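You operate a simulated robot arm through the tools that you are given. There is no shell and no other tool. Be economical: measure what you need, move in short steps, check, and stop when the job is done.

Carry out the task below with a simulated two-armed robot. There is one attempt and no reset: what you move stays moved.

Task
Take the red tea towel from the stone counter and lay it out flat on the top of the oak linen table.

It is judged by the outcome, as a careful person would: the job done as asked, and still so three seconds after it is handed in. It fails if anything else is knocked over, pushed out of place, dropped, spilled or broken. Flat cloth is picked up by pressing the open fingertips on it (5 to 10 N) and closing them slowly along it; thin cloth reads only 2 to 8 mm in the jaws.

Robot
Two 7-joint arms with two-finger parallel grippers on one trunk, on a base that drives. Base frame: it is fixed to the floor where the robot stands at the start and does not move with it; the origin is under the middle of the robot, x ahead of it, y to its left, z up. Lengths are in m, angles in degrees, forces in N, time in s.
The left shoulder is at the start at [0.07, 0.134, 1.301], the right one opposite. Places, roughly: top of the oak linen table [-1.8, 0.4, 0.8]. Payload 1.57 kg a hand.
The TCP of each hand is the grasp point between the finger pads, 0.03 m short of the fingertips. In the tool frame z runs along the fingers and y along their closing line. Largest opening 0.08 m; finger width 0.017, thickness 0.012; the body of the gripper, 0.04 by 0.082 m, starts 0.08 m behind the TCP.
Orientation is that of the tool frame in the base frame, as a unit quaternion [w, x, y, z]. With the fingers straight down and closing along the base's y, the tool's x points along the base's -x, its y along +y and its z along -z.

Tools
- The arms move only by the tool apply_moves. It takes "left_series", "right_series" or both (then of equal length, played together; a hand with none holds still); each is a list of rows, each a list of 7 numbers: the shift along the base's x, y, z in cm, then the turn, a rotation vector about the base's x, y, z in degrees, then the gripper command, from -1 (fully open) to 1 (shut), values between in proportion. In form: [[dx, dy, dz, ax, ay, az, gripper], ...]. A call has 1 to 10 rows; each row shifts and turns the commanded pose from where the row before left it. Each row takes 0.2 s and may step no farther than 0.05 m and 8.6 degrees from the row before; otherwise, or with a gripper value out of range, the whole call is refused. Where a pose cannot be reached the arm comes as near as it can. A force on the tool above 40 N (or 10 N above the force at the start of the call, whichever is more), or a blocked arm, ends the call early, and 0.2 s more pass. Each finger travels about 0.153 m/s and halts on what it meets, pressing with about 38 N; the grip force reading is that of the motor and also rises with nothing between the fingers. The clock runs only during rows and for 0.2 s after the last one: add rows that do not move to give the fingers time. The reply holds the time, the measured pose of the TCP, the force on the tool along the base axes, the opening and the grip force, in the units named above and with some noise.
- Cameras (640 x 400 px; columns grow to the right, rows downward): "scene" is now at [0.1329, 0.0043, 1.5199]; the picture's right is [0.04, -1.00, 0.00], its down [-0.69, -0.03, -0.73] and it looks along [0.73, 0.03, -0.69] (base axes); focal length 268 px, centre (320, 200). "left" rides on the left gripper at [0.072, 0.007, -0.122] in its tool frame; the picture's right is [-0.09, 1.00, 0.00], its down [-0.84, -0.08, -0.54] and it looks along [-0.54, -0.05, 0.84] (tool axes); focal length 238 px, centre (320, 200). "right" rides on the right gripper at [0.072, -0.007, -0.122] in its tool frame; the picture's right is [0.09, 1.00, 0.00], its down [-0.84, 0.08, -0.54] and it looks along [-0.54, 0.05, 0.84] (tool axes); focal length 238 px, centre (320, 200). There is no depth. A picture from a camera that has moved, and an enlarged one, comes with that camera's place and axes in the base frame and with its lens.
- snapshot(camera): a new picture of that camera. No time passes.
- move_column(by): slides the trunk up (or, below 0, down) by that many m; the arms and the scene camera ride with it, the base frame stays. It gives what a move gives, with no picture.
- drive_base(legs): drives the robot by 1 to 6 legs, each [ahead, left, turn to the left] in m, m and degrees, along the robot's own axes; the way and the turn of a leg run together, so that a leg with both is an arc; at most 1.5 m and 180 degrees a leg. The arms and the cameras ride along, it lands a little off, and it stops where it bumps. It gives what a move gives.
- head_to(pan, tilt): turns the head with the scene camera to pan (to the left, within 86 degrees either way) and tilt (down, from -29 to 69), counted from straight ahead of the robot. It gives what a move gives.
- close_up(camera, box): a new picture of the part [left, top, right, bottom] of that camera's present view, enlarged. No time passes.
- job_done(): hands the job in; it is judged then, once.

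Work in short steps. Places have to be worked out from the pictures, the camera data and where the tool is seen: move nearer, look again, correct. Check each grasp and each placing, and mend what went wrong. You have 120 turns and 108 pictures in all, those below and enlarged ones among them. Open the grippers and draw the arms clear of the work before you hand the job in, unless the task says otherwise; then end with one line.

The tools are called after "Call:" as a command line: name --argument value ..., lists and objects as JSON in quotes. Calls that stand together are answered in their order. apply_moves: Moves the arms, as the interface text tells. Its arguments: {"type":"object","properties":{"left_series":{"type":"array","items":{"type":"array","items":{"type":"number"}}},"right_series":{"type":"array","items":{"type":"array","items":{"type":"number"}}}},"required":[]} The other tools are called the same way: move_column (by) slides the trunk up or down; drive_base (legs) drives the base; head_to (pan, tilt) turns the head that bears the scene camera; snapshot (camera) takes a picture; close_up (camera, box) takes an enlarged picture of a part of a camera's view; job_done () hands the job in.

At the start:

```text
t: 0.0
left_ee_pos: [0.3668, 0.1302, 1.2947]
left_orientation: [0.0, 0.0, 1.0, 0.001]
left_contact_force: [-0.2, 0.2, -0.2]
left_opening: 0.08
left_finger_force: 0.0
right_ee_pos: [0.4839, -0.2131, 1.3156]
right_orientation: [0.0, 0.001, 1.0, 0.0]
right_contact_force: [0.5, 0.3, -0.4]
right_opening: 0.0799
right_finger_force: 0.0
trunk travel left (down, up): [-0.875, 0.065]
robot x, y, heading: [0.0035, -0.0039, 0.1]
head pan, tilt: [2.4, 43.3]
```

scene: 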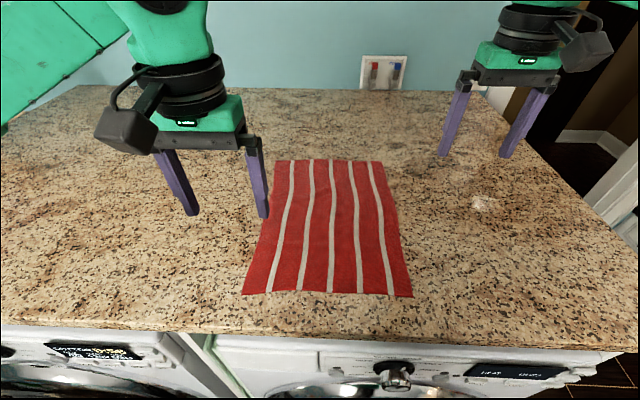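
right: 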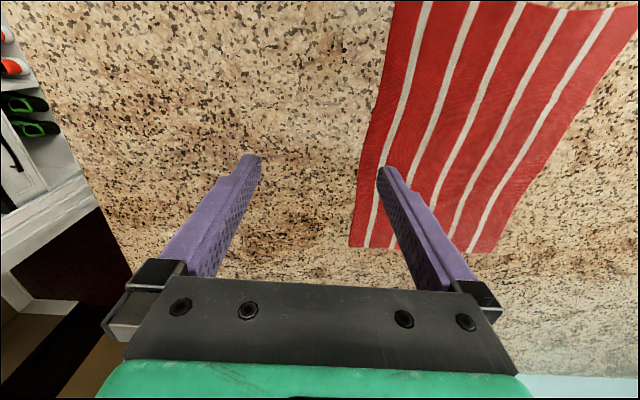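
left: 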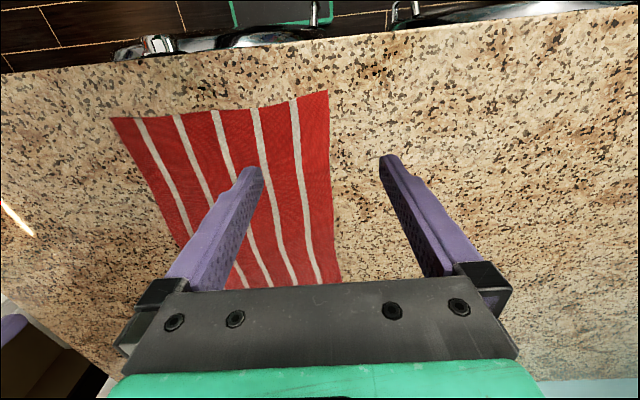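

I judge the towel to lie at x 0.37–0.80, y -0.155–0.16, with its near corners about 7 cm from the counter edge. I'll bring both hands above the near corners, partly closed, and look.

Call:
apply_moves --left_series '[[0.42, -0.16, -3.5, 0, 0, 0, -0.25], [0.42, -0.16, -3.5, 0, 0, 0, -0.25], [0.42, -0.16, -3.5, 0, 0, 0, -0.25], [0.42, -0.16, -3.5, 0, 0, 0, -0.25], [0.42, -0.16, -3.5, 0, 0, 0, -0.25], [0, 0, 0, 0, 0, 0, -0.25]]' --right_series '[[-1.84, 1.82, -3.9, 0, 0, 0, -0.25], [-1.84, 1.82, -3.9, 0, 0, 0, -0.25], [-1.84, 1.82, -3.9, 0, 0, 0, -0.25], [-1.84, 1.82, -3.9, 0, 0, 0, -0.25], [-1.84, 1.82, -3.9, 0, 0, 0, -0.25], [0, 0, 0, 0, 0, 0, -0.25]]'

Call:
snapshot --camera "left"

Call:
snapshot --camera "right"

Call:
snapshot --camera "scene"

```text
t: 1.2
left_ee_pos: [0.3849, 0.122, 1.1298]
left_orientation: [0.004, 0.002, 1.0, -0.006]
left_contact_force: [-2.4, 0.4, 8.6]
left_opening: 0.0497
left_finger_force: 0.2
right_ee_pos: [0.3958, -0.1226, 1.1306]
right_orientation: [0.009, 0.0, 1.0, 0.002]
right_contact_force: [-2.9, 0.2, 8.4]
right_opening: 0.05
right_finger_force: 0.1
trunk travel left (down, up): [-0.875, 0.065]
robot x, y, heading: [-0.0014, -0.0011, -0.0]
head pan, tilt: [2.4, 43.3]
stopped in row 6 (left hand): the force on the tool passed its limit (the readings are from after the stop); the commanded pose is now the measured one
```

```text
104 pictures are left
camera left: at [0.3109, 0.1311, 1.2524], right [0.1, 1.0, -0.01], down [0.83, -0.07, 0.55], along [0.55, -0.06, -0.83], focal length 238 px, centre (320, 200)
```

left: 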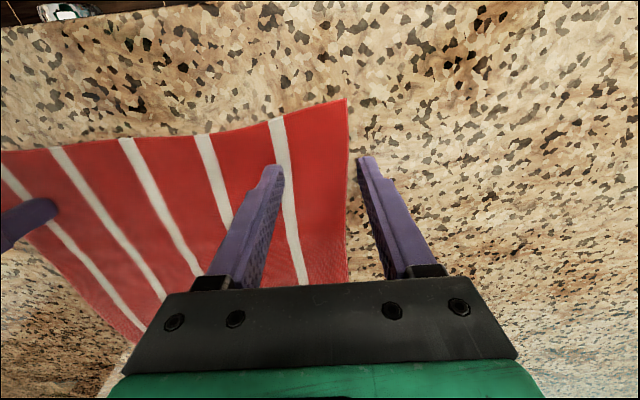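

```text
103 pictures are left
camera right: at [0.32, -0.1293, 1.2515], right [-0.09, 1.0, 0.0], down [0.83, 0.07, 0.56], along [0.56, 0.05, -0.83], focal length 238 px, centre (320, 200)
```

right: 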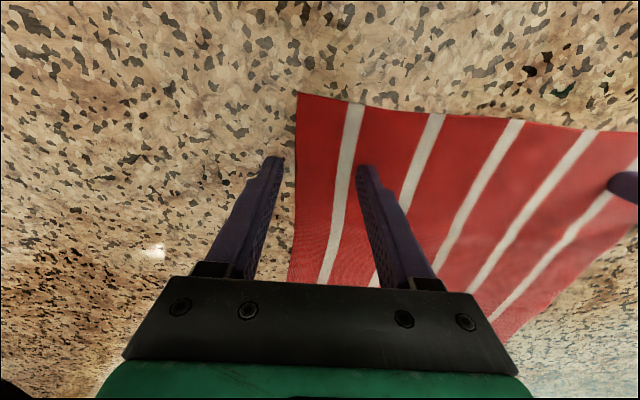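

```text
102 pictures are left
camera scene: at [0.1274, 0.0051, 1.5205], right [0.04, -1.0, 0.0], down [-0.68, -0.03, -0.73], along [0.73, 0.03, -0.68], focal length 268 px, centre (320, 200)
```

scene: 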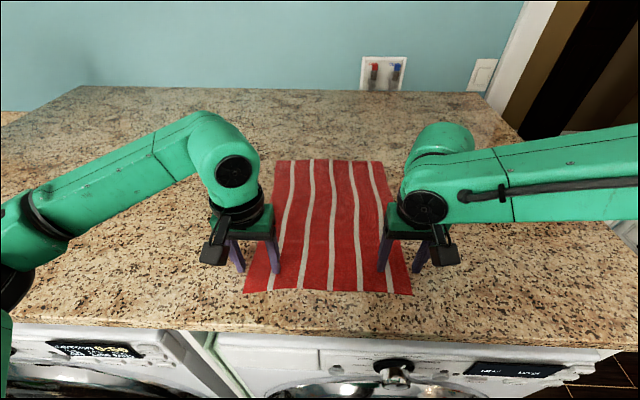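

The stop was only a deceleration force. The camera views put the near corners at about (0.350, 0.146) and (0.356, -0.143), so I shift both hands inward and nearer and lower them to just above the cloth.

Call:
apply_moves --left_series '[[-0.7, -1.15, 0, 0, 0, 0, -0.25], [-0.7, -1.15, -1.0, 0, 0, 0, -0.25], [0, 0, -1.5, 0, 0, 0, -0.25], [0, 0, -1.2, 0, 0, 0, -0.25], [0, 0, 0, 0, 0, 0, -0.25]]' --right_series '[[-1.1, 1.15, 0, 0, 0, 0, -0.25], [-1.1, 1.15, -1.0, 0, 0, 0, -0.25], [0, 0, -1.5, 0, 0, 0, -0.25], [0, 0, -1.2, 0, 0, 0, -0.25], [0, 0, 0, 0, 0, 0, -0.25]]'

Call:
snapshot --camera "left"

Call:
snapshot --camera "right"

```text
t: 1.8
left_ee_pos: [0.3806, 0.1065, 1.131]
left_orientation: [0.014, -0.001, 1.0, -0.009]
left_contact_force: [0.2, 2.5, 11.0]
left_opening: 0.05
left_finger_force: 0.2
right_ee_pos: [0.3848, -0.1062, 1.1308]
right_orientation: [0.016, 0.001, 1.0, 0.003]
right_contact_force: [-1.9, -1.1, 13.3]
right_opening: 0.049
right_finger_force: 0.3
trunk travel left (down, up): [-0.875, 0.065]
robot x, y, heading: [0.0009, 0.0031, 0.0]
head pan, tilt: [2.4, 43.3]
stopped in row 2 (left hand): the force on the tool passed its limit (the readings are from after the stop); the commanded pose is now the measured one
```

```text
101 pictures are left
camera left: at [0.3042, 0.1155, 1.2511], right [0.09, 1.0, -0.01], down [0.82, -0.07, 0.57], along [0.56, -0.06, -0.82], focal length 238 px, centre (320, 200)
```

left: 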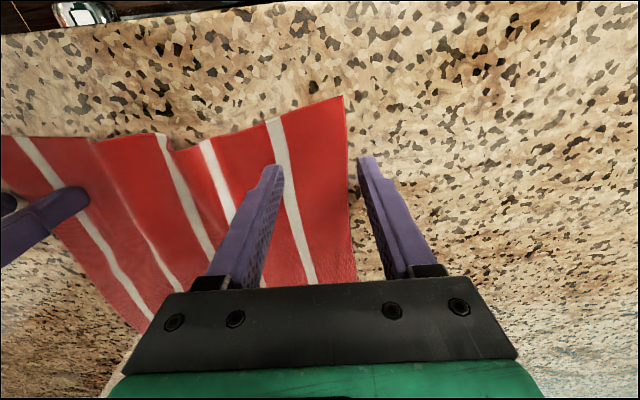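

```text
100 pictures are left
camera right: at [0.3076, -0.1135, 1.2503], right [-0.09, 1.0, 0.0], down [0.82, 0.07, 0.57], along [0.57, 0.06, -0.82], focal length 238 px, centre (320, 200)
```

right: 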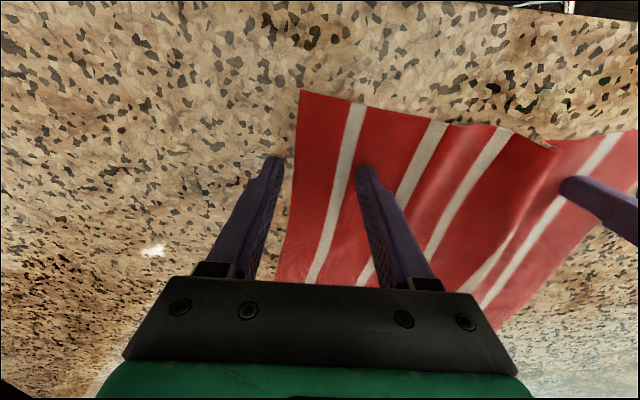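

The fingertips touch at TCP z 1.131, so the surface is really near z 1.10. The inner fingers have dragged the cloth about 1.5 cm inward. I lift 2 cm and move inward and nearer.

Call:
apply_moves --left_series '[[0, 0, 2.0, 0, 0, 0, -0.25], [-1.2, -1.5, 0, 0, 0, 0, -0.25], [-1.1, -1.3, 0, 0, 0, 0, -0.25], [0, 0, 0, 0, 0, 0, -0.25]]' --right_series '[[0, 0, 2.0, 0, 0, 0, -0.25], [-1.2, 1.5, 0, 0, 0, 0, -0.25], [-1.1, 1.3, 0, 0, 0, 0, -0.25], [0, 0, 0, 0, 0, 0, -0.25]]'

Call:
snapshot --camera "left"

Call:
snapshot --camera "right"

```text
t: 2.8
left_ee_pos: [0.3592, 0.0777, 1.1501]
left_orientation: [0.011, -0.002, 1.0, -0.008]
left_contact_force: [0.3, 0.1, 0.1]
left_opening: 0.0504
left_finger_force: 0.0
right_ee_pos: [0.3651, -0.0785, 1.1478]
right_orientation: [0.013, 0.001, 1.0, 0.002]
right_contact_force: [0.6, 0.1, -0.4]
right_opening: 0.0502
right_finger_force: 0.1
trunk travel left (down, up): [-0.875, 0.065]
robot x, y, heading: [0.0024, 0.0003, 0.1]
head pan, tilt: [2.4, 43.3]
```

```text
99 pictures are left
camera left: at [0.2848, 0.0867, 1.2704], right [0.09, 1.0, -0.01], down [0.82, -0.07, 0.56], along [0.56, -0.06, -0.83], focal length 238 px, centre (320, 200)
```

left: 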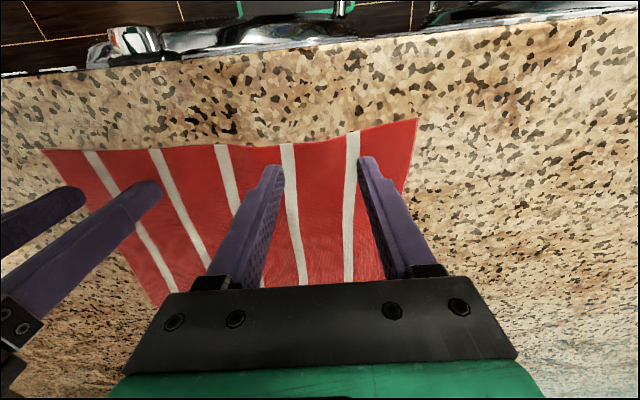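

```text
98 pictures are left
camera right: at [0.2885, -0.0855, 1.2684], right [-0.09, 1.0, 0.0], down [0.82, 0.07, 0.56], along [0.56, 0.05, -0.83], focal length 238 px, centre (320, 200)
```

right: 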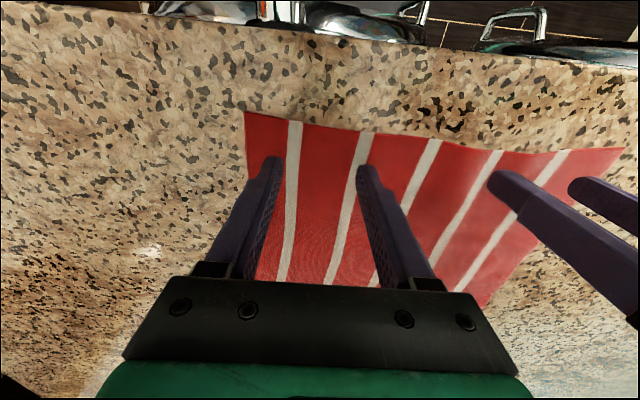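

The cloth has spread back, with corners near (0.337, 0.146) and (0.335, -0.133) for a surface at z 1.10. I shift so the outer fingers sit about 1.5 cm inside the corners, then lower gently to contact.

Call:
apply_moves --left_series '[[-0.4, 2.0, 0, 0, 0, 0, -0.25], [0, 0, -0.8, 0, 0, 0, -0.25], [0, 0, -0.7, 0, 0, 0, -0.25], [0, 0, -0.4, 0, 0, 0, -0.25], [0, 0, -0.3, 0, 0, 0, -0.25], [0, 0, 0, 0, 0, 0, -0.25]]' --right_series '[[-1.0, -1.0, 0, 0, 0, 0, -0.25], [0, 0, -0.8, 0, 0, 0, -0.25], [0, 0, -0.5, 0, 0, 0, -0.25], [0, 0, -0.4, 0, 0, 0, -0.25], [0, 0, -0.3, 0, 0, 0, -0.25], [0, 0, 0, 0, 0, 0, -0.25]]'

Call:
snapshot --camera "left"

Call:
snapshot --camera "right"

```text
t: 4.2
left_ee_pos: [0.3546, 0.097, 1.1313]
left_orientation: [0.019, -0.001, 1.0, -0.01]
left_contact_force: [3.2, 1.0, 17.2]
left_opening: 0.05
left_finger_force: 0.0
right_ee_pos: [0.3537, -0.0883, 1.1313]
right_orientation: [0.019, 0.001, 1.0, 0.004]
right_contact_force: [0.3, -1.1, 13.5]
right_opening: 0.0505
right_finger_force: 0.8
trunk travel left (down, up): [-0.875, 0.065]
robot x, y, heading: [0.0003, 0.002, -0.1]
head pan, tilt: [2.4, 43.3]
stopped in row 6 (left hand): the force on the tool passed its limit (the readings are from after the stop); the commanded pose is now the measured one
```

```text
97 pictures are left
camera left: at [0.278, 0.1066, 1.2515], right [0.09, 1.0, -0.02], down [0.82, -0.06, 0.57], along [0.57, -0.06, -0.82], focal length 238 px, centre (320, 200)
```

left: 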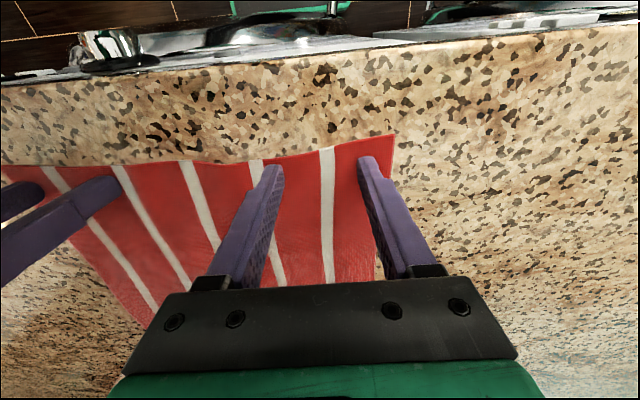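

```text
96 pictures are left
camera right: at [0.2762, -0.0953, 1.2508], right [-0.09, 1.0, 0.0], down [0.82, 0.07, 0.57], along [0.57, 0.06, -0.82], focal length 238 px, centre (320, 200)
```

right: 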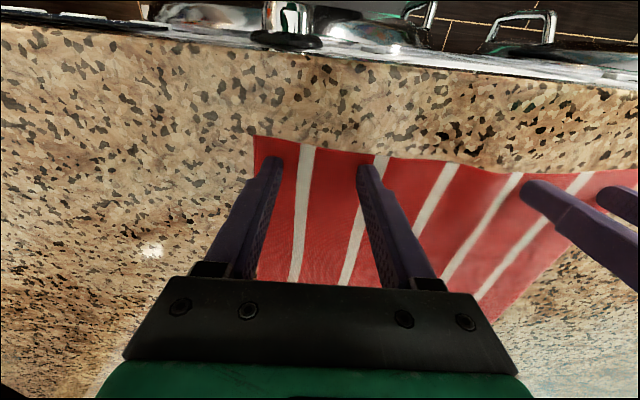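

Both fingers of each hand now sit on the cloth close to its corners, pressing at 13–17 N. I ease off slightly and close slowly.

Call:
apply_moves --left_series '[[0, 0, 0.15, 0, 0, 0, -0.25], [0, 0, 0, 0, 0, 0, -0.1], [0, 0, 0, 0, 0, 0, 0.05], [0, 0, 0, 0, 0, 0, 0.2], [0, 0, 0, 0, 0, 0, 0.35], [0, 0, 0, 0, 0, 0, 0.5], [0, 0, 0, 0, 0, 0, 0.65], [0, 0, 0, 0, 0, 0, 0.8], [0, 0, 0, 0, 0, 0, 1], [0, 0, 0, 0, 0, 0, 1]]' --right_series '[[0, 0, 0.1, 0, 0, 0, -0.25], [0, 0, 0, 0, 0, 0, -0.1], [0, 0, 0, 0, 0, 0, 0.05], [0, 0, 0, 0, 0, 0, 0.2], [0, 0, 0, 0, 0, 0, 0.35], [0, 0, 0, 0, 0, 0, 0.5], [0, 0, 0, 0, 0, 0, 0.65], [0, 0, 0, 0, 0, 0, 0.8], [0, 0, 0, 0, 0, 0, 1], [0, 0, 0, 0, 0, 0, 1]]'

Call:
snapshot --camera "left"

Call:
snapshot --camera "right"

```text
t: 6.4
left_ee_pos: [0.3558, 0.0969, 1.1323]
left_orientation: [0.016, -0.001, 1.0, -0.008]
left_contact_force: [-0.6, -1.1, 1.1]
left_opening: 0.0001
left_finger_force: 21.6
right_ee_pos: [0.3541, -0.0876, 1.1317]
right_orientation: [0.017, 0.002, 1.0, 0.003]
right_contact_force: [-0.3, 0.3, 17.2]
right_opening: 0.0024
right_finger_force: 24.3
trunk travel left (down, up): [-0.875, 0.065]
robot x, y, heading: [-0.0014, 0.0005, 0.0]
head pan, tilt: [2.4, 43.3]
```

```text
95 pictures are left
camera left: at [0.2793, 0.1072, 1.2518], right [0.09, 1.0, -0.02], down [0.82, -0.07, 0.57], along [0.57, -0.06, -0.82], focal length 238 px, centre (320, 200)
```

left: 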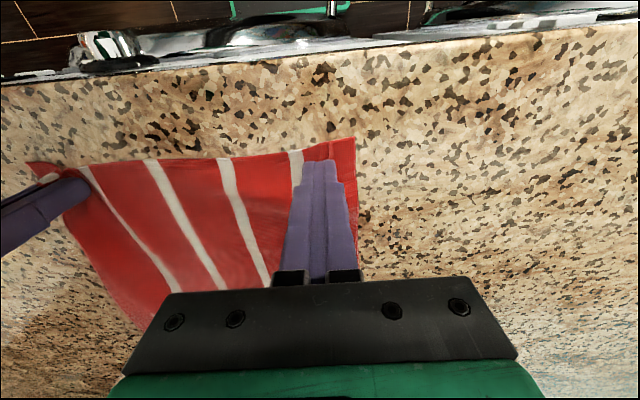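

```text
94 pictures are left
camera right: at [0.2768, -0.0946, 1.2509], right [-0.09, 1.0, 0.0], down [0.82, 0.07, 0.57], along [0.57, 0.06, -0.82], focal length 238 px, centre (320, 200)
```

right: 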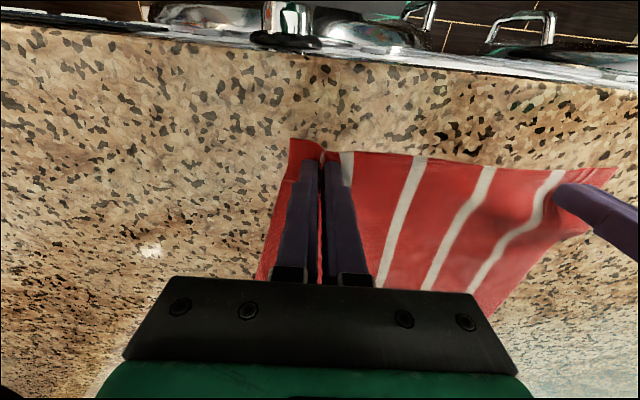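

The right hand holds cloth (2.4 mm), but the left closed empty because the press was too light. I lift and reopen the left hand and shift it 1.8 cm inward over the shifted corner.

Call:
apply_moves --left_series '[[0, 0, 1.7, 0, 0, 0, 1], [0, -0.9, 0, 0, 0, 0, -0.25], [0, -0.9, 0, 0, 0, 0, -0.25], [0, 0, -0.8, 0, 0, 0, -0.25], [0, 0, -0.7, 0, 0, 0, -0.25], [0, 0, -0.3, 0, 0, 0, -0.25], [0, 0, -0.2, 0, 0, 0, -0.25], [0, 0, 0, 0, 0, 0, -0.25]]'

Call:
snapshot --camera "left"

```text
t: 8.2
left_ee_pos: [0.3534, 0.0783, 1.1316]
left_orientation: [0.019, -0.001, 1.0, -0.011]
left_contact_force: [-1.4, 0.1, 14.5]
left_opening: 0.0499
left_finger_force: 0.0
right_ee_pos: [0.3535, -0.089, 1.1326]
right_orientation: [0.017, 0.001, 1.0, 0.004]
right_contact_force: [-0.1, -0.3, 10.2]
right_opening: 0.0023
right_finger_force: 23.0
trunk travel left (down, up): [-0.875, 0.065]
robot x, y, heading: [-0.0017, 0.0027, 0.1]
head pan, tilt: [2.4, 43.3]
stopped in row 8 (left hand): the force on the tool passed its limit (the readings are from after the stop); the commanded pose is now the measured one
```

```text
93 pictures are left
camera left: at [0.2772, 0.0883, 1.2514], right [0.09, 1.0, -0.02], down [0.81, -0.06, 0.58], along [0.57, -0.07, -0.82], focal length 238 px, centre (320, 200)
```

left: 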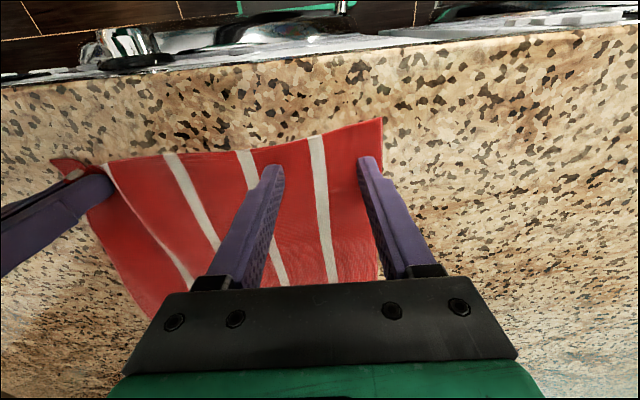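

The outer finger is only just on the edge, so I move the left hand another 1.3 cm inward and press again before closing slowly.

Call:
apply_moves --left_series '[[0, 0, 1.2, 0, 0, 0, -0.25], [0.2, -1.3, 0, 0, 0, 0, -0.25], [0, 0, -0.8, 0, 0, 0, -0.25], [0, 0, -0.4, 0, 0, 0, -0.25], [0, 0, -0.1, 0, 0, 0, -0.25]]'

Call:
snapshot --camera "left"

```text
t: 9.4
left_ee_pos: [0.3566, 0.0682, 1.1322]
left_orientation: [0.021, -0.002, 1.0, -0.011]
left_contact_force: [1.0, 1.3, 22.4]
left_opening: 0.0508
left_finger_force: 0.6
right_ee_pos: [0.353, -0.0878, 1.132]
right_orientation: [0.017, 0.0, 1.0, 0.003]
right_contact_force: [3.2, -0.8, 17.2]
right_opening: 0.0025
right_finger_force: 23.9
trunk travel left (down, up): [-0.875, 0.065]
robot x, y, heading: [0.0023, 0.0022, -0.2]
head pan, tilt: [2.4, 43.3]
```

```text
92 pictures are left
camera left: at [0.2799, 0.0766, 1.2511], right [0.09, 1.0, -0.02], down [0.81, -0.06, 0.58], along [0.57, -0.07, -0.82], focal length 238 px, centre (320, 200)
```

left: 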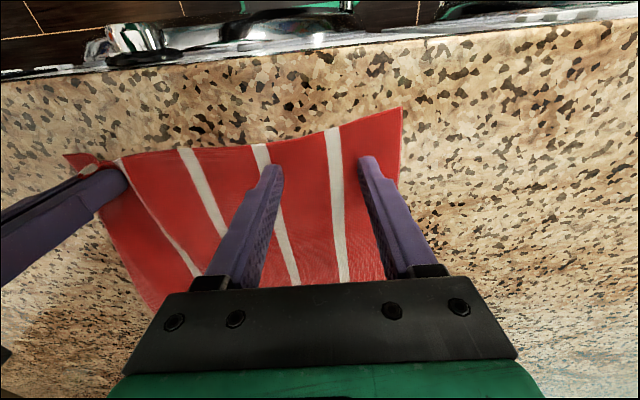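

Now both left fingers are clearly on the cloth at about 20 N. I close the left hand slowly.

Call:
apply_moves --left_series '[[0, 0, 0.1, 0, 0, 0, -0.2], [0, 0, 0, 0, 0, 0, -0.05], [0, 0, 0, 0, 0, 0, 0.1], [0, 0, 0, 0, 0, 0, 0.25], [0, 0, 0, 0, 0, 0, 0.4], [0, 0, 0, 0, 0, 0, 0.55], [0, 0, 0, 0, 0, 0, 0.7], [0, 0, 0, 0, 0, 0, 0.85], [0, 0, 0, 0, 0, 0, 1], [0, 0, 0, 0, 0, 0, 1]]'

Call:
snapshot --camera "left"

```text
t: 11.6
left_ee_pos: [0.3568, 0.0673, 1.1308]
left_orientation: [0.02, -0.002, 1.0, -0.01]
left_contact_force: [0.6, 2.5, 17.1]
left_opening: 0.0025
left_finger_force: 24.0
right_ee_pos: [0.3521, -0.0881, 1.1313]
right_orientation: [0.016, 0.0, 1.0, 0.003]
right_contact_force: [4.1, -2.4, 26.0]
right_opening: 0.0024
right_finger_force: 23.9
trunk travel left (down, up): [-0.875, 0.065]
robot x, y, heading: [-0.0005, -0.0012, -0.0]
head pan, tilt: [2.4, 43.3]
```

```text
91 pictures are left
camera left: at [0.2796, 0.0767, 1.2509], right [0.09, 1.0, -0.02], down [0.82, -0.06, 0.58], along [0.57, -0.07, -0.82], focal length 238 px, centre (320, 200)
```

left: 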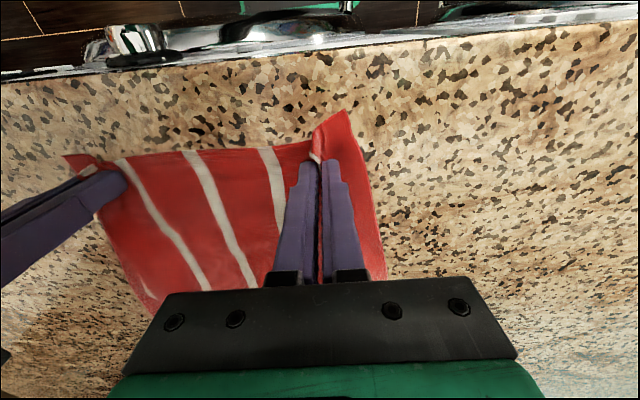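

Both hands hold cloth (2.5 and 2.4 mm). I lift both together by 30 cm.

Call:
apply_moves --left_series '[[0, 0, 2, 0, 0, 0, 1], [0, 0, 3, 0, 0, 0, 1], [0, 0, 3.5, 0, 0, 0, 1], [0, 0, 3.5, 0, 0, 0, 1], [0, 0, 3.5, 0, 0, 0, 1], [0, 0, 3.5, 0, 0, 0, 1], [0, 0, 3.5, 0, 0, 0, 1], [0, 0, 3.5, 0, 0, 0, 1], [0, 0, 2, 0, 0, 0, 1], [0, 0, 0, 0, 0, 0, 1]]' --right_series '[[0, 0, 2, 0, 0, 0, 1], [0, 0, 3, 0, 0, 0, 1], [0, 0, 3.5, 0, 0, 0, 1], [0, 0, 3.5, 0, 0, 0, 1], [0, 0, 3.5, 0, 0, 0, 1], [0, 0, 3.5, 0, 0, 0, 1], [0, 0, 3.5, 0, 0, 0, 1], [0, 0, 3.5, 0, 0, 0, 1], [0, 0, 2, 0, 0, 0, 1], [0, 0, 0, 0, 0, 0, 1]]'

Call:
snapshot --camera "scene"

```text
t: 13.8
left_ee_pos: [0.3588, 0.0677, 1.4113]
left_orientation: [0.018, -0.002, 1.0, -0.01]
left_contact_force: [-0.9, -0.9, 0.1]
left_opening: 0.0023
left_finger_force: 23.9
right_ee_pos: [0.3551, -0.0915, 1.4094]
right_orientation: [0.015, 0.001, 1.0, 0.004]
right_contact_force: [-0.2, 0.6, 0.4]
right_opening: 0.0023
right_finger_force: 24.4
trunk travel left (down, up): [-0.875, 0.065]
robot x, y, heading: [0.0009, -0.0032, -0.1]
head pan, tilt: [2.4, 43.3]
```

```text
90 pictures are left
camera scene: at [0.1339, 0.0044, 1.5199], right [0.04, -1.0, 0.0], down [-0.69, -0.03, -0.73], along [0.73, 0.03, -0.69], focal length 268 px, centre (320, 200)
```

scene: 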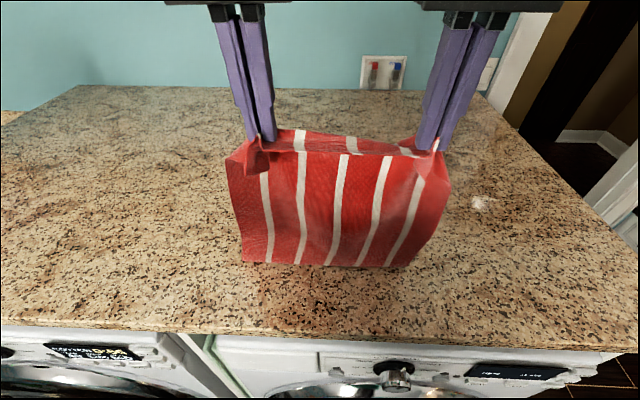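

The towel hangs nicely between the hands. I raise the column to clear it and look to both sides before driving.

Call:
move_column --by 0.06

Call:
head_to --pan 86 --tilt 25

Call:
snapshot --camera "scene"

Call:
head_to --pan -86 --tilt 25

Call:
snapshot --camera "scene"

```text
t: 14.8
left_ee_pos: [0.359, 0.069, 1.4726]
left_orientation: [0.019, -0.002, 1.0, -0.01]
left_contact_force: [-0.1, -0.3, 0.5]
left_opening: 0.0023
left_finger_force: 23.9
right_ee_pos: [0.354, -0.0912, 1.4683]
right_orientation: [0.015, 0.001, 1.0, 0.005]
right_contact_force: [-0.7, 1.1, -0.2]
right_opening: 0.0023
right_finger_force: 23.7
trunk travel left (down, up): [-0.935, 0.005]
robot x, y, heading: [0.0028, -0.0025, 0.1]
head pan, tilt: [2.4, 43.3]
```

```text
t: 16.4
left_ee_pos: [0.359, 0.068, 1.4718]
left_orientation: [0.019, -0.002, 1.0, -0.011]
left_contact_force: [0.2, -1.3, -1.0]
left_opening: 0.0023
left_finger_force: 23.5
right_ee_pos: [0.3546, -0.0912, 1.4687]
right_orientation: [0.016, 0.0, 1.0, 0.005]
right_contact_force: [0.2, 0.8, 0.5]
right_opening: 0.0024
right_finger_force: 24.4
trunk travel left (down, up): [-0.935, 0.005]
robot x, y, heading: [0.0034, -0.0012, 0.1]
head pan, tilt: [85.9, 25.0]
```

```text
89 pictures are left
camera scene: at [0.0577, 0.0929, 1.6081], right [1.0, -0.07, 0.0], down [-0.03, -0.42, -0.91], along [0.06, 0.9, -0.42], focal length 268 px, centre (320, 200)
```

scene: 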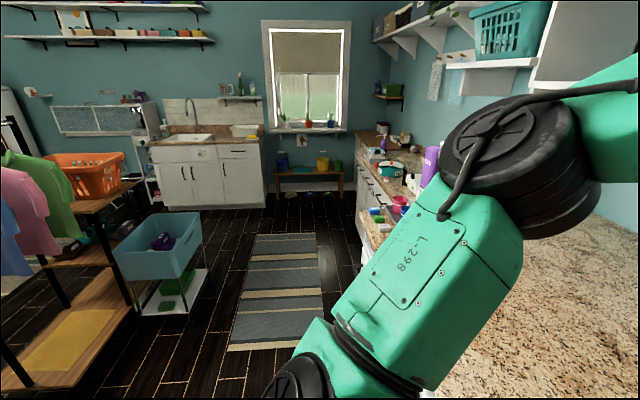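

```text
t: 19.0
left_ee_pos: [0.3598, 0.0684, 1.4716]
left_orientation: [0.019, -0.002, 1.0, -0.01]
left_contact_force: [0.3, -1.5, 0.3]
left_opening: 0.0023
left_finger_force: 23.8
right_ee_pos: [0.3549, -0.0907, 1.4689]
right_orientation: [0.015, 0.001, 1.0, 0.004]
right_contact_force: [0.5, 0.7, 0.4]
right_opening: 0.0023
right_finger_force: 24.0
trunk travel left (down, up): [-0.935, 0.005]
robot x, y, heading: [0.0023, 0.0015, 0.3]
head pan, tilt: [-85.9, 25.0]
```

```text
88 pictures are left
camera scene: at [0.0575, -0.0909, 1.6081], right [-1.0, -0.07, 0.0], down [-0.03, 0.42, -0.91], along [0.06, -0.9, -0.42], focal length 268 px, centre (320, 200)
```

scene: 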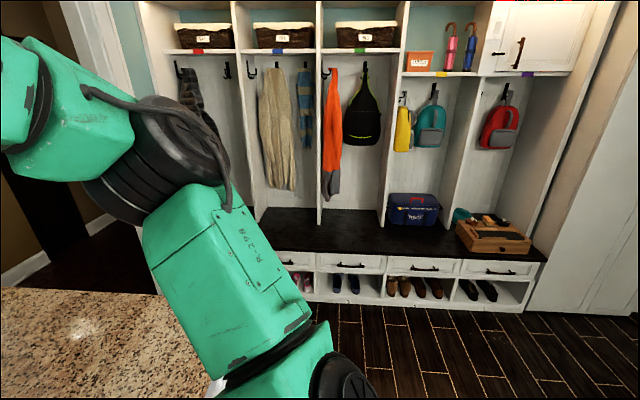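

The right side is open floor with a bench well away, and the left has a blue cart and a rack. I back off 0.4 m, turn right 90°, and look toward the table.

Call:
drive_base --legs '[[-0.4, 0, 0], [0, 0, -90]]'

Call:
snapshot --camera "scene"

Call:
head_to --pan -50 --tilt 25

Call:
snapshot --camera "scene"

```text
t: 25.4
left_ee_pos: [-0.3435, -0.3598, 1.4717]
left_orientation: [0.005, 0.713, 0.701, -0.021]
left_contact_force: [-1.2, 0.8, 0.6]
left_opening: 0.0021
left_finger_force: 23.6
right_ee_pos: [-0.5028, -0.3521, 1.4693]
right_orientation: [0.012, 0.714, 0.7, -0.008]
right_contact_force: [0.9, -0.4, -0.2]
right_opening: 0.0023
right_finger_force: 24.4
trunk travel left (down, up): [-0.935, 0.005]
robot x, y, heading: [-0.4055, 0.0014, -91.0]
head pan, tilt: [-85.9, 25.0]
```

```text
87 pictures are left
camera scene: at [-0.4968, -0.0542, 1.6082], right [-0.05, 1.0, 0.0], down [0.42, 0.02, -0.91], along [-0.91, -0.05, -0.42], focal length 268 px, centre (320, 200)
```

scene: 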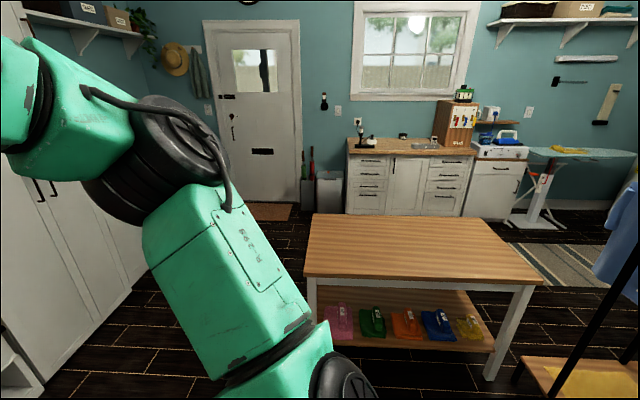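

```text
t: 26.4
left_ee_pos: [-0.3431, -0.3591, 1.4716]
left_orientation: [0.006, 0.713, 0.701, -0.021]
left_contact_force: [-1.1, 0.5, 0.2]
left_opening: 0.0021
left_finger_force: 23.9
right_ee_pos: [-0.5024, -0.3522, 1.4694]
right_orientation: [0.013, 0.714, 0.7, -0.007]
right_contact_force: [1.3, -1.0, -0.4]
right_opening: 0.0026
right_finger_force: 24.1
trunk travel left (down, up): [-0.935, 0.005]
robot x, y, heading: [-0.4066, -0.0008, -91.1]
head pan, tilt: [-50.0, 25.0]
```

```text
86 pictures are left
camera scene: at [-0.4772, -0.1071, 1.6081], right [-0.63, 0.78, 0.0], down [0.33, 0.27, -0.91], along [-0.71, -0.57, -0.42], focal length 268 px, centre (320, 200)
```

scene: 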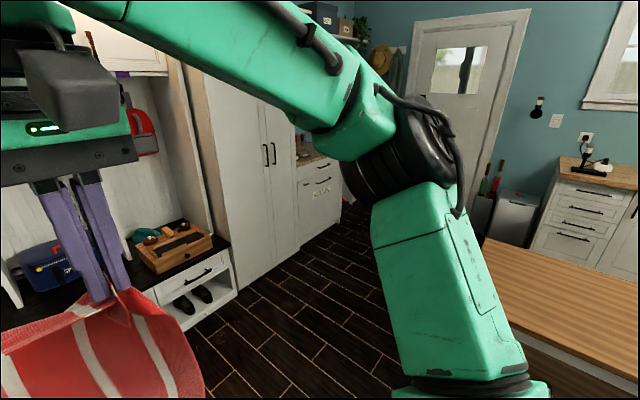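

The oak table is empty, about x -2.05 to -1.43, y -0.19 to 0.88. I turn to face it, advance partway to about (-0.85, 0.2), and look again.

Call:
drive_base --legs '[[0, 0, -89], [0.45, -0.2, 0]]'

Call:
head_to --pan 0 --tilt 45

Call:
snapshot --camera "scene"

```text
t: 33.1
left_ee_pos: [-1.2112, 0.1263, 1.4717]
left_orientation: [-0.012, 1.0, 0.004, -0.019]
left_contact_force: [0.1, 0.4, -0.9]
left_opening: 0.0022
left_finger_force: 23.7
right_ee_pos: [-1.207, 0.2846, 1.4709]
right_orientation: [0.003, 1.0, 0.003, -0.015]
right_contact_force: [-0.4, -1.1, -0.2]
right_opening: 0.0023
right_finger_force: 24.0
trunk travel left (down, up): [-0.935, 0.005]
robot x, y, heading: [-0.8553, 0.1988, -179.5]
head pan, tilt: [-50.0, 25.0]
```

```text
t: 34.3
left_ee_pos: [-1.2143, 0.128, 1.4712]
left_orientation: [-0.011, 1.0, 0.004, -0.018]
left_contact_force: [-0.2, 1.2, 0.1]
left_opening: 0.0021
left_finger_force: 23.5
right_ee_pos: [-1.2099, 0.287, 1.47]
right_orientation: [0.004, 1.0, 0.002, -0.015]
right_contact_force: [-0.2, -1.1, -1.1]
right_opening: 0.0024
right_finger_force: 23.7
trunk travel left (down, up): [-0.935, 0.005]
robot x, y, heading: [-0.8571, 0.1954, -179.8]
head pan, tilt: [0.0, 45.0]
```

```text
85 pictures are left
camera scene: at [-0.9876, 0.198, 1.5776], right [-0.01, 1.0, 0.0], down [0.71, 0.0, -0.71], along [-0.71, 0.0, -0.71], focal length 268 px, centre (320, 200)
```

scene: 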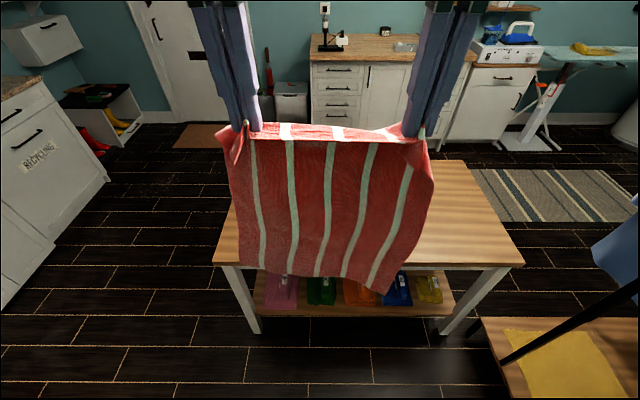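

The top is clear; the near edge is at x ≈ -1.45. I drive ahead 0.29 m so the axis is about 0.30 m from it, then lower the column so the towel's free edge comes near the top.

Call:
drive_base --legs '[[0.29, 0, 0]]'

Call:
move_column --by -0.2

Call:
snapshot --camera "scene"

```text
t: 36.3
left_ee_pos: [-1.498, 0.124, 1.473]
left_orientation: [-0.011, 1.0, 0.006, -0.021]
left_contact_force: [0.8, 0.8, -0.2]
left_opening: 0.0024
left_finger_force: 24.2
right_ee_pos: [-1.4961, 0.283, 1.4701]
right_orientation: [0.004, 1.0, 0.004, -0.017]
right_contact_force: [-0.1, -0.6, -0.2]
right_opening: 0.0025
right_finger_force: 23.3
trunk travel left (down, up): [-0.935, 0.005]
robot x, y, heading: [-1.1459, 0.1953, -179.4]
head pan, tilt: [0.0, 45.0]
```

```text
t: 38.4
left_ee_pos: [-1.5031, 0.124, 1.2708]
left_orientation: [-0.01, 1.0, 0.006, -0.018]
left_contact_force: [0.3, 0.2, -0.9]
left_opening: 0.002
left_finger_force: 23.9
right_ee_pos: [-1.5004, 0.2818, 1.2693]
right_orientation: [0.004, 1.0, 0.004, -0.016]
right_contact_force: [0.1, -0.6, -0.3]
right_opening: 0.0021
right_finger_force: 23.7
trunk travel left (down, up): [-0.735, 0.205]
robot x, y, heading: [-1.1468, 0.1932, -179.4]
head pan, tilt: [0.0, 45.0]
```

```text
84 pictures are left
camera scene: at [-1.2768, 0.1953, 1.3776], right [-0.01, 1.0, 0.0], down [0.71, 0.01, -0.71], along [-0.71, -0.01, -0.71], focal length 268 px, centre (320, 200)
```

scene: 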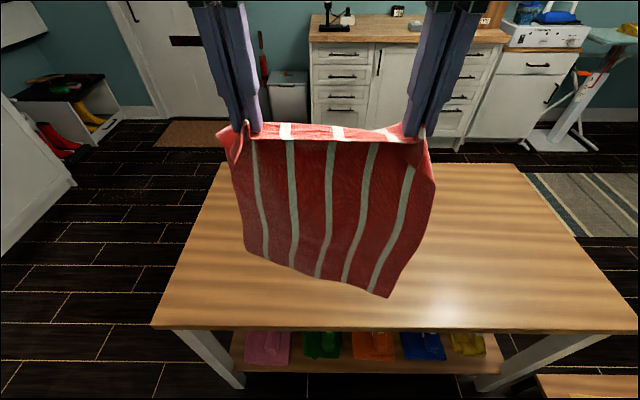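

From parallax the top is near z 0.77 and its near edge near x -1.48. I drive 4 cm closer and tilt both hands 43° forward to gain reach.

Call:
drive_base --legs '[[0.035, 0, 0]]'

Call:
apply_moves --left_series '[[0, 0, 0, 0, 7, 0, 1], [0, 0, 0, 0, 7, 0, 1], [0, 0, 0, 0, 7, 0, 1], [0, 0, 0, 0, 7, 0, 1], [0, 0, 0, 0, 7, 0, 1], [0, 0, 0, 0, 7, 0, 1], [0, 0, 0, 0, 0, 0, 1]]' --right_series '[[0, 0, 0, 0, 7, 0, 1], [0, 0, 0, 0, 7, 0, 1], [0, 0, 0, 0, 7, 0, 1], [0, 0, 0, 0, 7, 0, 1], [0, 0, 0, 0, 7, 0, 1], [0, 0, 0, 0, 7, 0, 1], [0, 0, 0, 0, 0, 0, 1]]'

Call:
snapshot --camera "scene"

```text
t: 39.3
left_ee_pos: [-1.5297, 0.1241, 1.2729]
left_orientation: [-0.01, 1.0, 0.005, -0.021]
left_contact_force: [0.7, 0.5, 0.1]
left_opening: 0.0022
left_finger_force: 23.8
right_ee_pos: [-1.527, 0.282, 1.2721]
right_orientation: [0.005, 1.0, 0.005, -0.019]
right_contact_force: [1.3, -0.4, 0.3]
right_opening: 0.0023
right_finger_force: 23.3
trunk travel left (down, up): [-0.735, 0.205]
robot x, y, heading: [-1.1788, 0.1928, -179.5]
head pan, tilt: [0.0, 45.0]
```

```text
t: 40.9
left_ee_pos: [-1.5379, 0.1248, 1.2734]
left_orientation: [-0.013, 0.926, 0.001, -0.376]
left_contact_force: [-0.1, 2.6, 0.1]
left_opening: 0.0022
left_finger_force: 24.3
right_ee_pos: [-1.5369, 0.285, 1.2703]
right_orientation: [0.007, 0.929, -0.001, -0.371]
right_contact_force: [0.3, -0.2, 0.1]
right_opening: 0.0022
right_finger_force: 23.6
trunk travel left (down, up): [-0.735, 0.205]
robot x, y, heading: [-1.1764, 0.1955, -179.2]
head pan, tilt: [0.0, 45.0]
```

```text
83 pictures are left
camera scene: at [-1.3038, 0.1997, 1.3652], right [0.05, 1.0, 0.0], down [0.81, -0.04, -0.59], along [-0.59, 0.03, -0.81], focal length 268 px, centre (320, 200)
```

scene: 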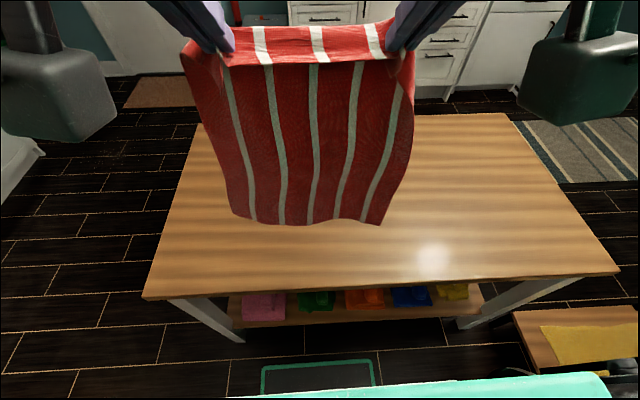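

The head camera view shifted, likely brushed by a forearm; moving forward should relieve it. The towel still hangs clear, so I lower the column 8 cm until its free edge is about at the top, and check.

Call:
move_column --by -0.07

Call:
apply_moves --left_series '[[-3, 0, 0, 0, 0, 0, 1], [-3, 0, -1, 0, 0, 0, 1], [0, 0, 0, 0, 0, 0, 1]]' --right_series '[[-3, 0, 0, 0, 0, 0, 1], [-3, 0, -1, 0, 0, 0, 1], [0, 0, 0, 0, 0, 0, 1]]'

Call:
snapshot --camera "scene"

```text
t: 42.0
left_ee_pos: [-1.5387, 0.1246, 1.2012]
left_orientation: [-0.012, 0.927, 0.001, -0.376]
left_contact_force: [0.9, 1.6, 0.1]
left_opening: 0.0024
left_finger_force: 23.8
right_ee_pos: [-1.5371, 0.2851, 1.2002]
right_orientation: [0.007, 0.929, 0.0, -0.371]
right_contact_force: [-0.2, -1.8, 0.8]
right_opening: 0.0026
right_finger_force: 23.6
trunk travel left (down, up): [-0.665, 0.275]
robot x, y, heading: [-1.1812, 0.1965, -179.6]
head pan, tilt: [0.0, 45.0]
```

```text
t: 42.8
left_ee_pos: [-1.5959, 0.1256, 1.192]
left_orientation: [-0.011, 0.926, 0.0, -0.376]
left_contact_force: [0.7, 1.4, -0.7]
left_opening: 0.0023
left_finger_force: 23.7
right_ee_pos: [-1.5917, 0.2832, 1.1898]
right_orientation: [0.003, 0.927, 0.007, -0.375]
right_contact_force: [0.0, -0.4, 0.9]
right_opening: 0.0024
right_finger_force: 23.7
trunk travel left (down, up): [-0.665, 0.275]
robot x, y, heading: [-1.1781, 0.1949, -179.3]
head pan, tilt: [0.0, 45.0]
```

```text
82 pictures are left
camera scene: at [-1.3097, 0.1955, 1.3078], right [-0.01, 1.0, 0.0], down [0.71, 0.01, -0.71], along [-0.71, -0.01, -0.71], focal length 268 px, centre (320, 200)
```

scene: 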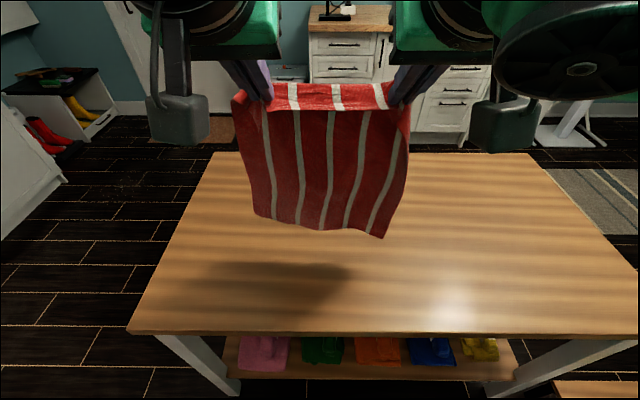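

The head is back to normal. The towel's bottom is still about 10 cm above the top, so I lower the arms 10 cm with a small retreat.

Call:
apply_moves --left_series '[[0, 0, -2.5, 0, 0, 0, 1], [0, 0, -2.5, 0, 0, 0, 1], [1.5, 0, -2.5, 0, 0, 0, 1], [1.5, 0, -2.5, 0, 0, 0, 1], [0, 0, 0, 0, 0, 0, 1], [0, 0, 0, 0, 0, 0, 1]]' --right_series '[[0, 0, -2.5, 0, 0, 0, 1], [0, 0, -2.5, 0, 0, 0, 1], [1.5, 0, -2.5, 0, 0, 0, 1], [1.5, 0, -2.5, 0, 0, 0, 1], [0, 0, 0, 0, 0, 0, 1], [0, 0, 0, 0, 0, 0, 1]]'

Call:
snapshot --camera "scene"

```text
t: 44.2
left_ee_pos: [-1.5667, 0.1252, 1.0901]
left_orientation: [-0.013, 0.927, 0.001, -0.376]
left_contact_force: [-1.0, 0.1, 1.0]
left_opening: 0.002
left_finger_force: 23.7
right_ee_pos: [-1.5753, 0.2814, 1.1101]
right_orientation: [0.002, 0.928, 0.006, -0.372]
right_contact_force: [0.0, 0.1, 0.3]
right_opening: 0.0026
right_finger_force: 24.1
right hand out of reach, approached as far as the arm can: row 4
trunk travel left (down, up): [-0.665, 0.275]
robot x, y, heading: [-1.1798, 0.1953, -179.5]
head pan, tilt: [0.0, 45.0]
```

```text
81 pictures are left
camera scene: at [-1.3112, 0.195, 1.3076], right [-0.01, 1.0, 0.0], down [0.71, 0.01, -0.71], along [-0.71, -0.01, -0.71], focal length 268 px, centre (320, 200)
```

scene: 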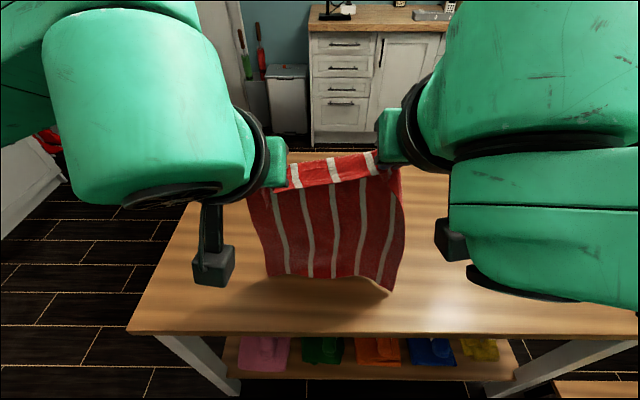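

The free edge now reaches the top at about x -1.57 to -1.61. I start the arc outward and down so that the cloth lays out behind the hands.

Call:
apply_moves --left_series '[[-4.4, 0, -1.0, 0, 0, 0, 1], [-4.3, 0, -1.6, 0, 0, 0, 1], [-4.2, 0, -2.1, 0, 0, 0, 1], [-3.9, 0, -2.5, 0, 0, 0, 1], [0, 0, 0, 0, 0, 0, 1]]' --right_series '[[-4.4, 0, -1.0, 0, 0, 0, 1], [-4.3, 0, -1.6, 0, 0, 0, 1], [-4.2, 0, -2.1, 0, 0, 0, 1], [-3.9, 0, -2.5, 0, 0, 0, 1], [0, 0, 0, 0, 0, 0, 1]]'

Call:
snapshot --camera "scene"

```text
t: 45.4
left_ee_pos: [-1.7323, 0.1244, 1.0212]
left_orientation: [-0.012, 0.926, 0.0, -0.376]
left_contact_force: [-0.1, 1.0, 1.2]
left_opening: 0.0022
left_finger_force: 23.6
right_ee_pos: [-1.743, 0.2786, 1.0399]
right_orientation: [0.002, 0.927, 0.006, -0.374]
right_contact_force: [0.5, 0.0, -0.7]
right_opening: 0.0028
right_finger_force: 24.0
trunk travel left (down, up): [-0.665, 0.275]
robot x, y, heading: [-1.1816, 0.1953, -179.5]
head pan, tilt: [0.0, 45.0]
```

```text
80 pictures are left
camera scene: at [-1.3091, 0.195, 1.3078], right [-0.01, 1.0, 0.0], down [0.71, 0.01, -0.71], along [-0.71, -0.01, -0.71], focal length 268 px, centre (320, 200)
```

scene: 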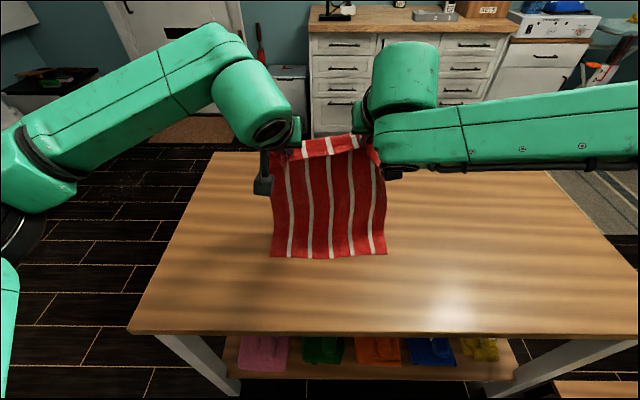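

The free edge now rests around x -1.66, with the right hand about 2 cm higher and 1 cm farther than the left. I continue the arc more steeply and level the hands.

Call:
apply_moves --left_series '[[-3.5, 0, -2.0, 0, 0, 0, 1], [-3.5, 0, -2.5, 0, 0, 0, 1], [-3.0, 0, -3.2, 0, 0, 0, 1], [-2.5, 0, -3.5, 0, 0, 0, 1], [0, 0, 0, 0, 0, 0, 1]]' --right_series '[[-3.2, 0, -2.5, 0, 0, 0, 1], [-3.2, 0, -3.0, 0, 0, 0, 1], [-2.8, 0, -3.7, 0, 0, 0, 1], [-2.3, 0, -3.9, 0, 0, 0, 1], [0, 0, 0, 0, 0, 0, 1]]'

Call:
snapshot --camera "scene"

```text
t: 46.6
left_ee_pos: [-1.8565, 0.1381, 0.9108]
left_orientation: [-0.024, 0.926, -0.009, -0.377]
left_contact_force: [3.6, 12.7, 1.1]
left_opening: 0.0022
left_finger_force: 23.7
right_ee_pos: [-1.8165, 0.3097, 0.9233]
right_orientation: [0.013, 0.927, 0.015, -0.375]
right_contact_force: [-2.6, -13.4, -1.9]
right_opening: 0.0024
right_finger_force: 23.8
right hand out of reach, approached as far as the arm can: row 2, 3, 4
trunk travel left (down, up): [-0.665, 0.275]
robot x, y, heading: [-1.1778, 0.1949, -179.7]
head pan, tilt: [0.0, 45.0]
stopped in row 5 (left hand): the force on the tool passed its limit (the readings are from after the stop); the commanded pose is now the measured one
```

```text
79 pictures are left
camera scene: at [-1.3103, 0.1946, 1.3077], right [-0.01, 1.0, 0.0], down [0.71, 0.01, -0.71], along [-0.71, -0.01, -0.71], focal length 268 px, centre (320, 200)
```

scene: 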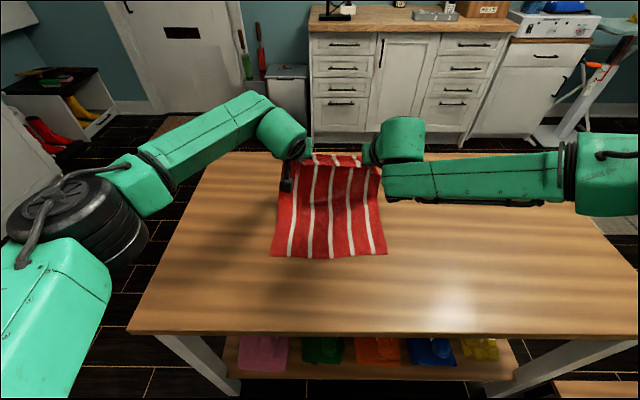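

The right arm is at its reach limit, so the towel needs to start nearer me. I lift it again, then drive closer, since the base front is well short of the legs. After that I bring the hands back with the tools upright.

Call:
move_column --by 0.25

Call:
apply_moves --left_series '[[3.6, -0.2, 0, 0, -7, 0, 1], [3.6, -0.2, 0, 0, -7, 0, 1], [3.6, -0.2, 0, 0, -7, 0, 1], [3.6, -0.2, 0, 0, -7, 0, 1], [3.6, -0.2, 0, 0, -7, 0, 1], [3.6, -0.2, 0, 0, -7, 0, 1], [3.6, -0.4, 0, 0, 0, 0, 1], [3.6, -0.3, 0, 0, 0, 0, 1], [0, 0, 0, 0, 0, 0, 1]]' --right_series '[[3.2, -0.4, -0.2, 0, -7, 0, 1], [3.2, -0.4, -0.2, 0, -7, 0, 1], [3.2, -0.4, -0.2, 0, -7, 0, 1], [3.2, -0.4, -0.2, 0, -7, 0, 1], [3.2, -0.4, -0.2, 0, -7, 0, 1], [3.2, -0.4, -0.2, 0, -7, 0, 1], [3.1, -0.4, 0, 0, 0, 0, 1], [3.1, -0.4, 0, 0, 0, 0, 1], [0, 0, 0, 0, 0, 0, 1]]'

Call:
snapshot --camera "scene"

```text
t: 49.1
left_ee_pos: [-1.8589, 0.1374, 1.1597]
left_orientation: [-0.023, 0.926, -0.008, -0.376]
left_contact_force: [5.6, 23.3, 2.4]
left_opening: 0.0023
left_finger_force: 23.9
right_ee_pos: [-1.8182, 0.3129, 1.1739]
right_orientation: [0.013, 0.927, 0.013, -0.375]
right_contact_force: [-6.0, -24.2, -2.9]
right_opening: 0.0027
right_finger_force: 23.8
trunk travel left (down, up): [-0.915, 0.025]
robot x, y, heading: [-1.1782, 0.1963, -179.4]
head pan, tilt: [0.0, 45.0]
```

```text
t: 51.1
left_ee_pos: [-1.5752, 0.1141, 1.1572]
left_orientation: [-0.021, 1.0, 0.003, -0.019]
left_contact_force: [-0.3, 1.0, -0.3]
left_opening: 0.0021
left_finger_force: 23.6
right_ee_pos: [-1.5661, 0.2817, 1.1597]
right_orientation: [0.013, 1.0, 0.008, -0.017]
right_contact_force: [-1.2, 0.0, -0.3]
right_opening: 0.002
right_finger_force: 23.8
trunk travel left (down, up): [-0.915, 0.025]
robot x, y, heading: [-1.1791, 0.1963, -179.4]
head pan, tilt: [0.0, 45.0]
```

```text
78 pictures are left
camera scene: at [-1.3135, 0.1956, 1.5574], right [-0.01, 1.0, 0.0], down [0.71, 0.01, -0.71], along [-0.71, -0.01, -0.71], focal length 268 px, centre (320, 200)
```

scene: 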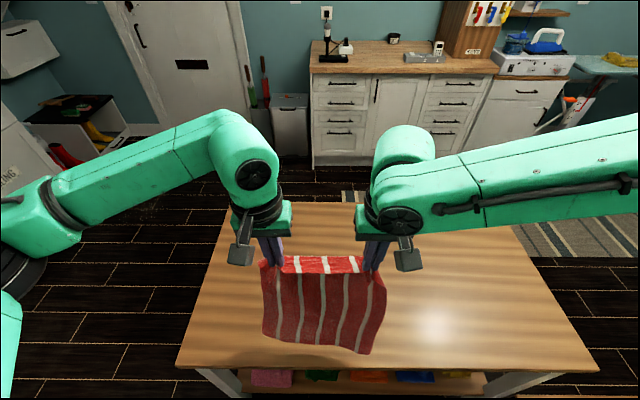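

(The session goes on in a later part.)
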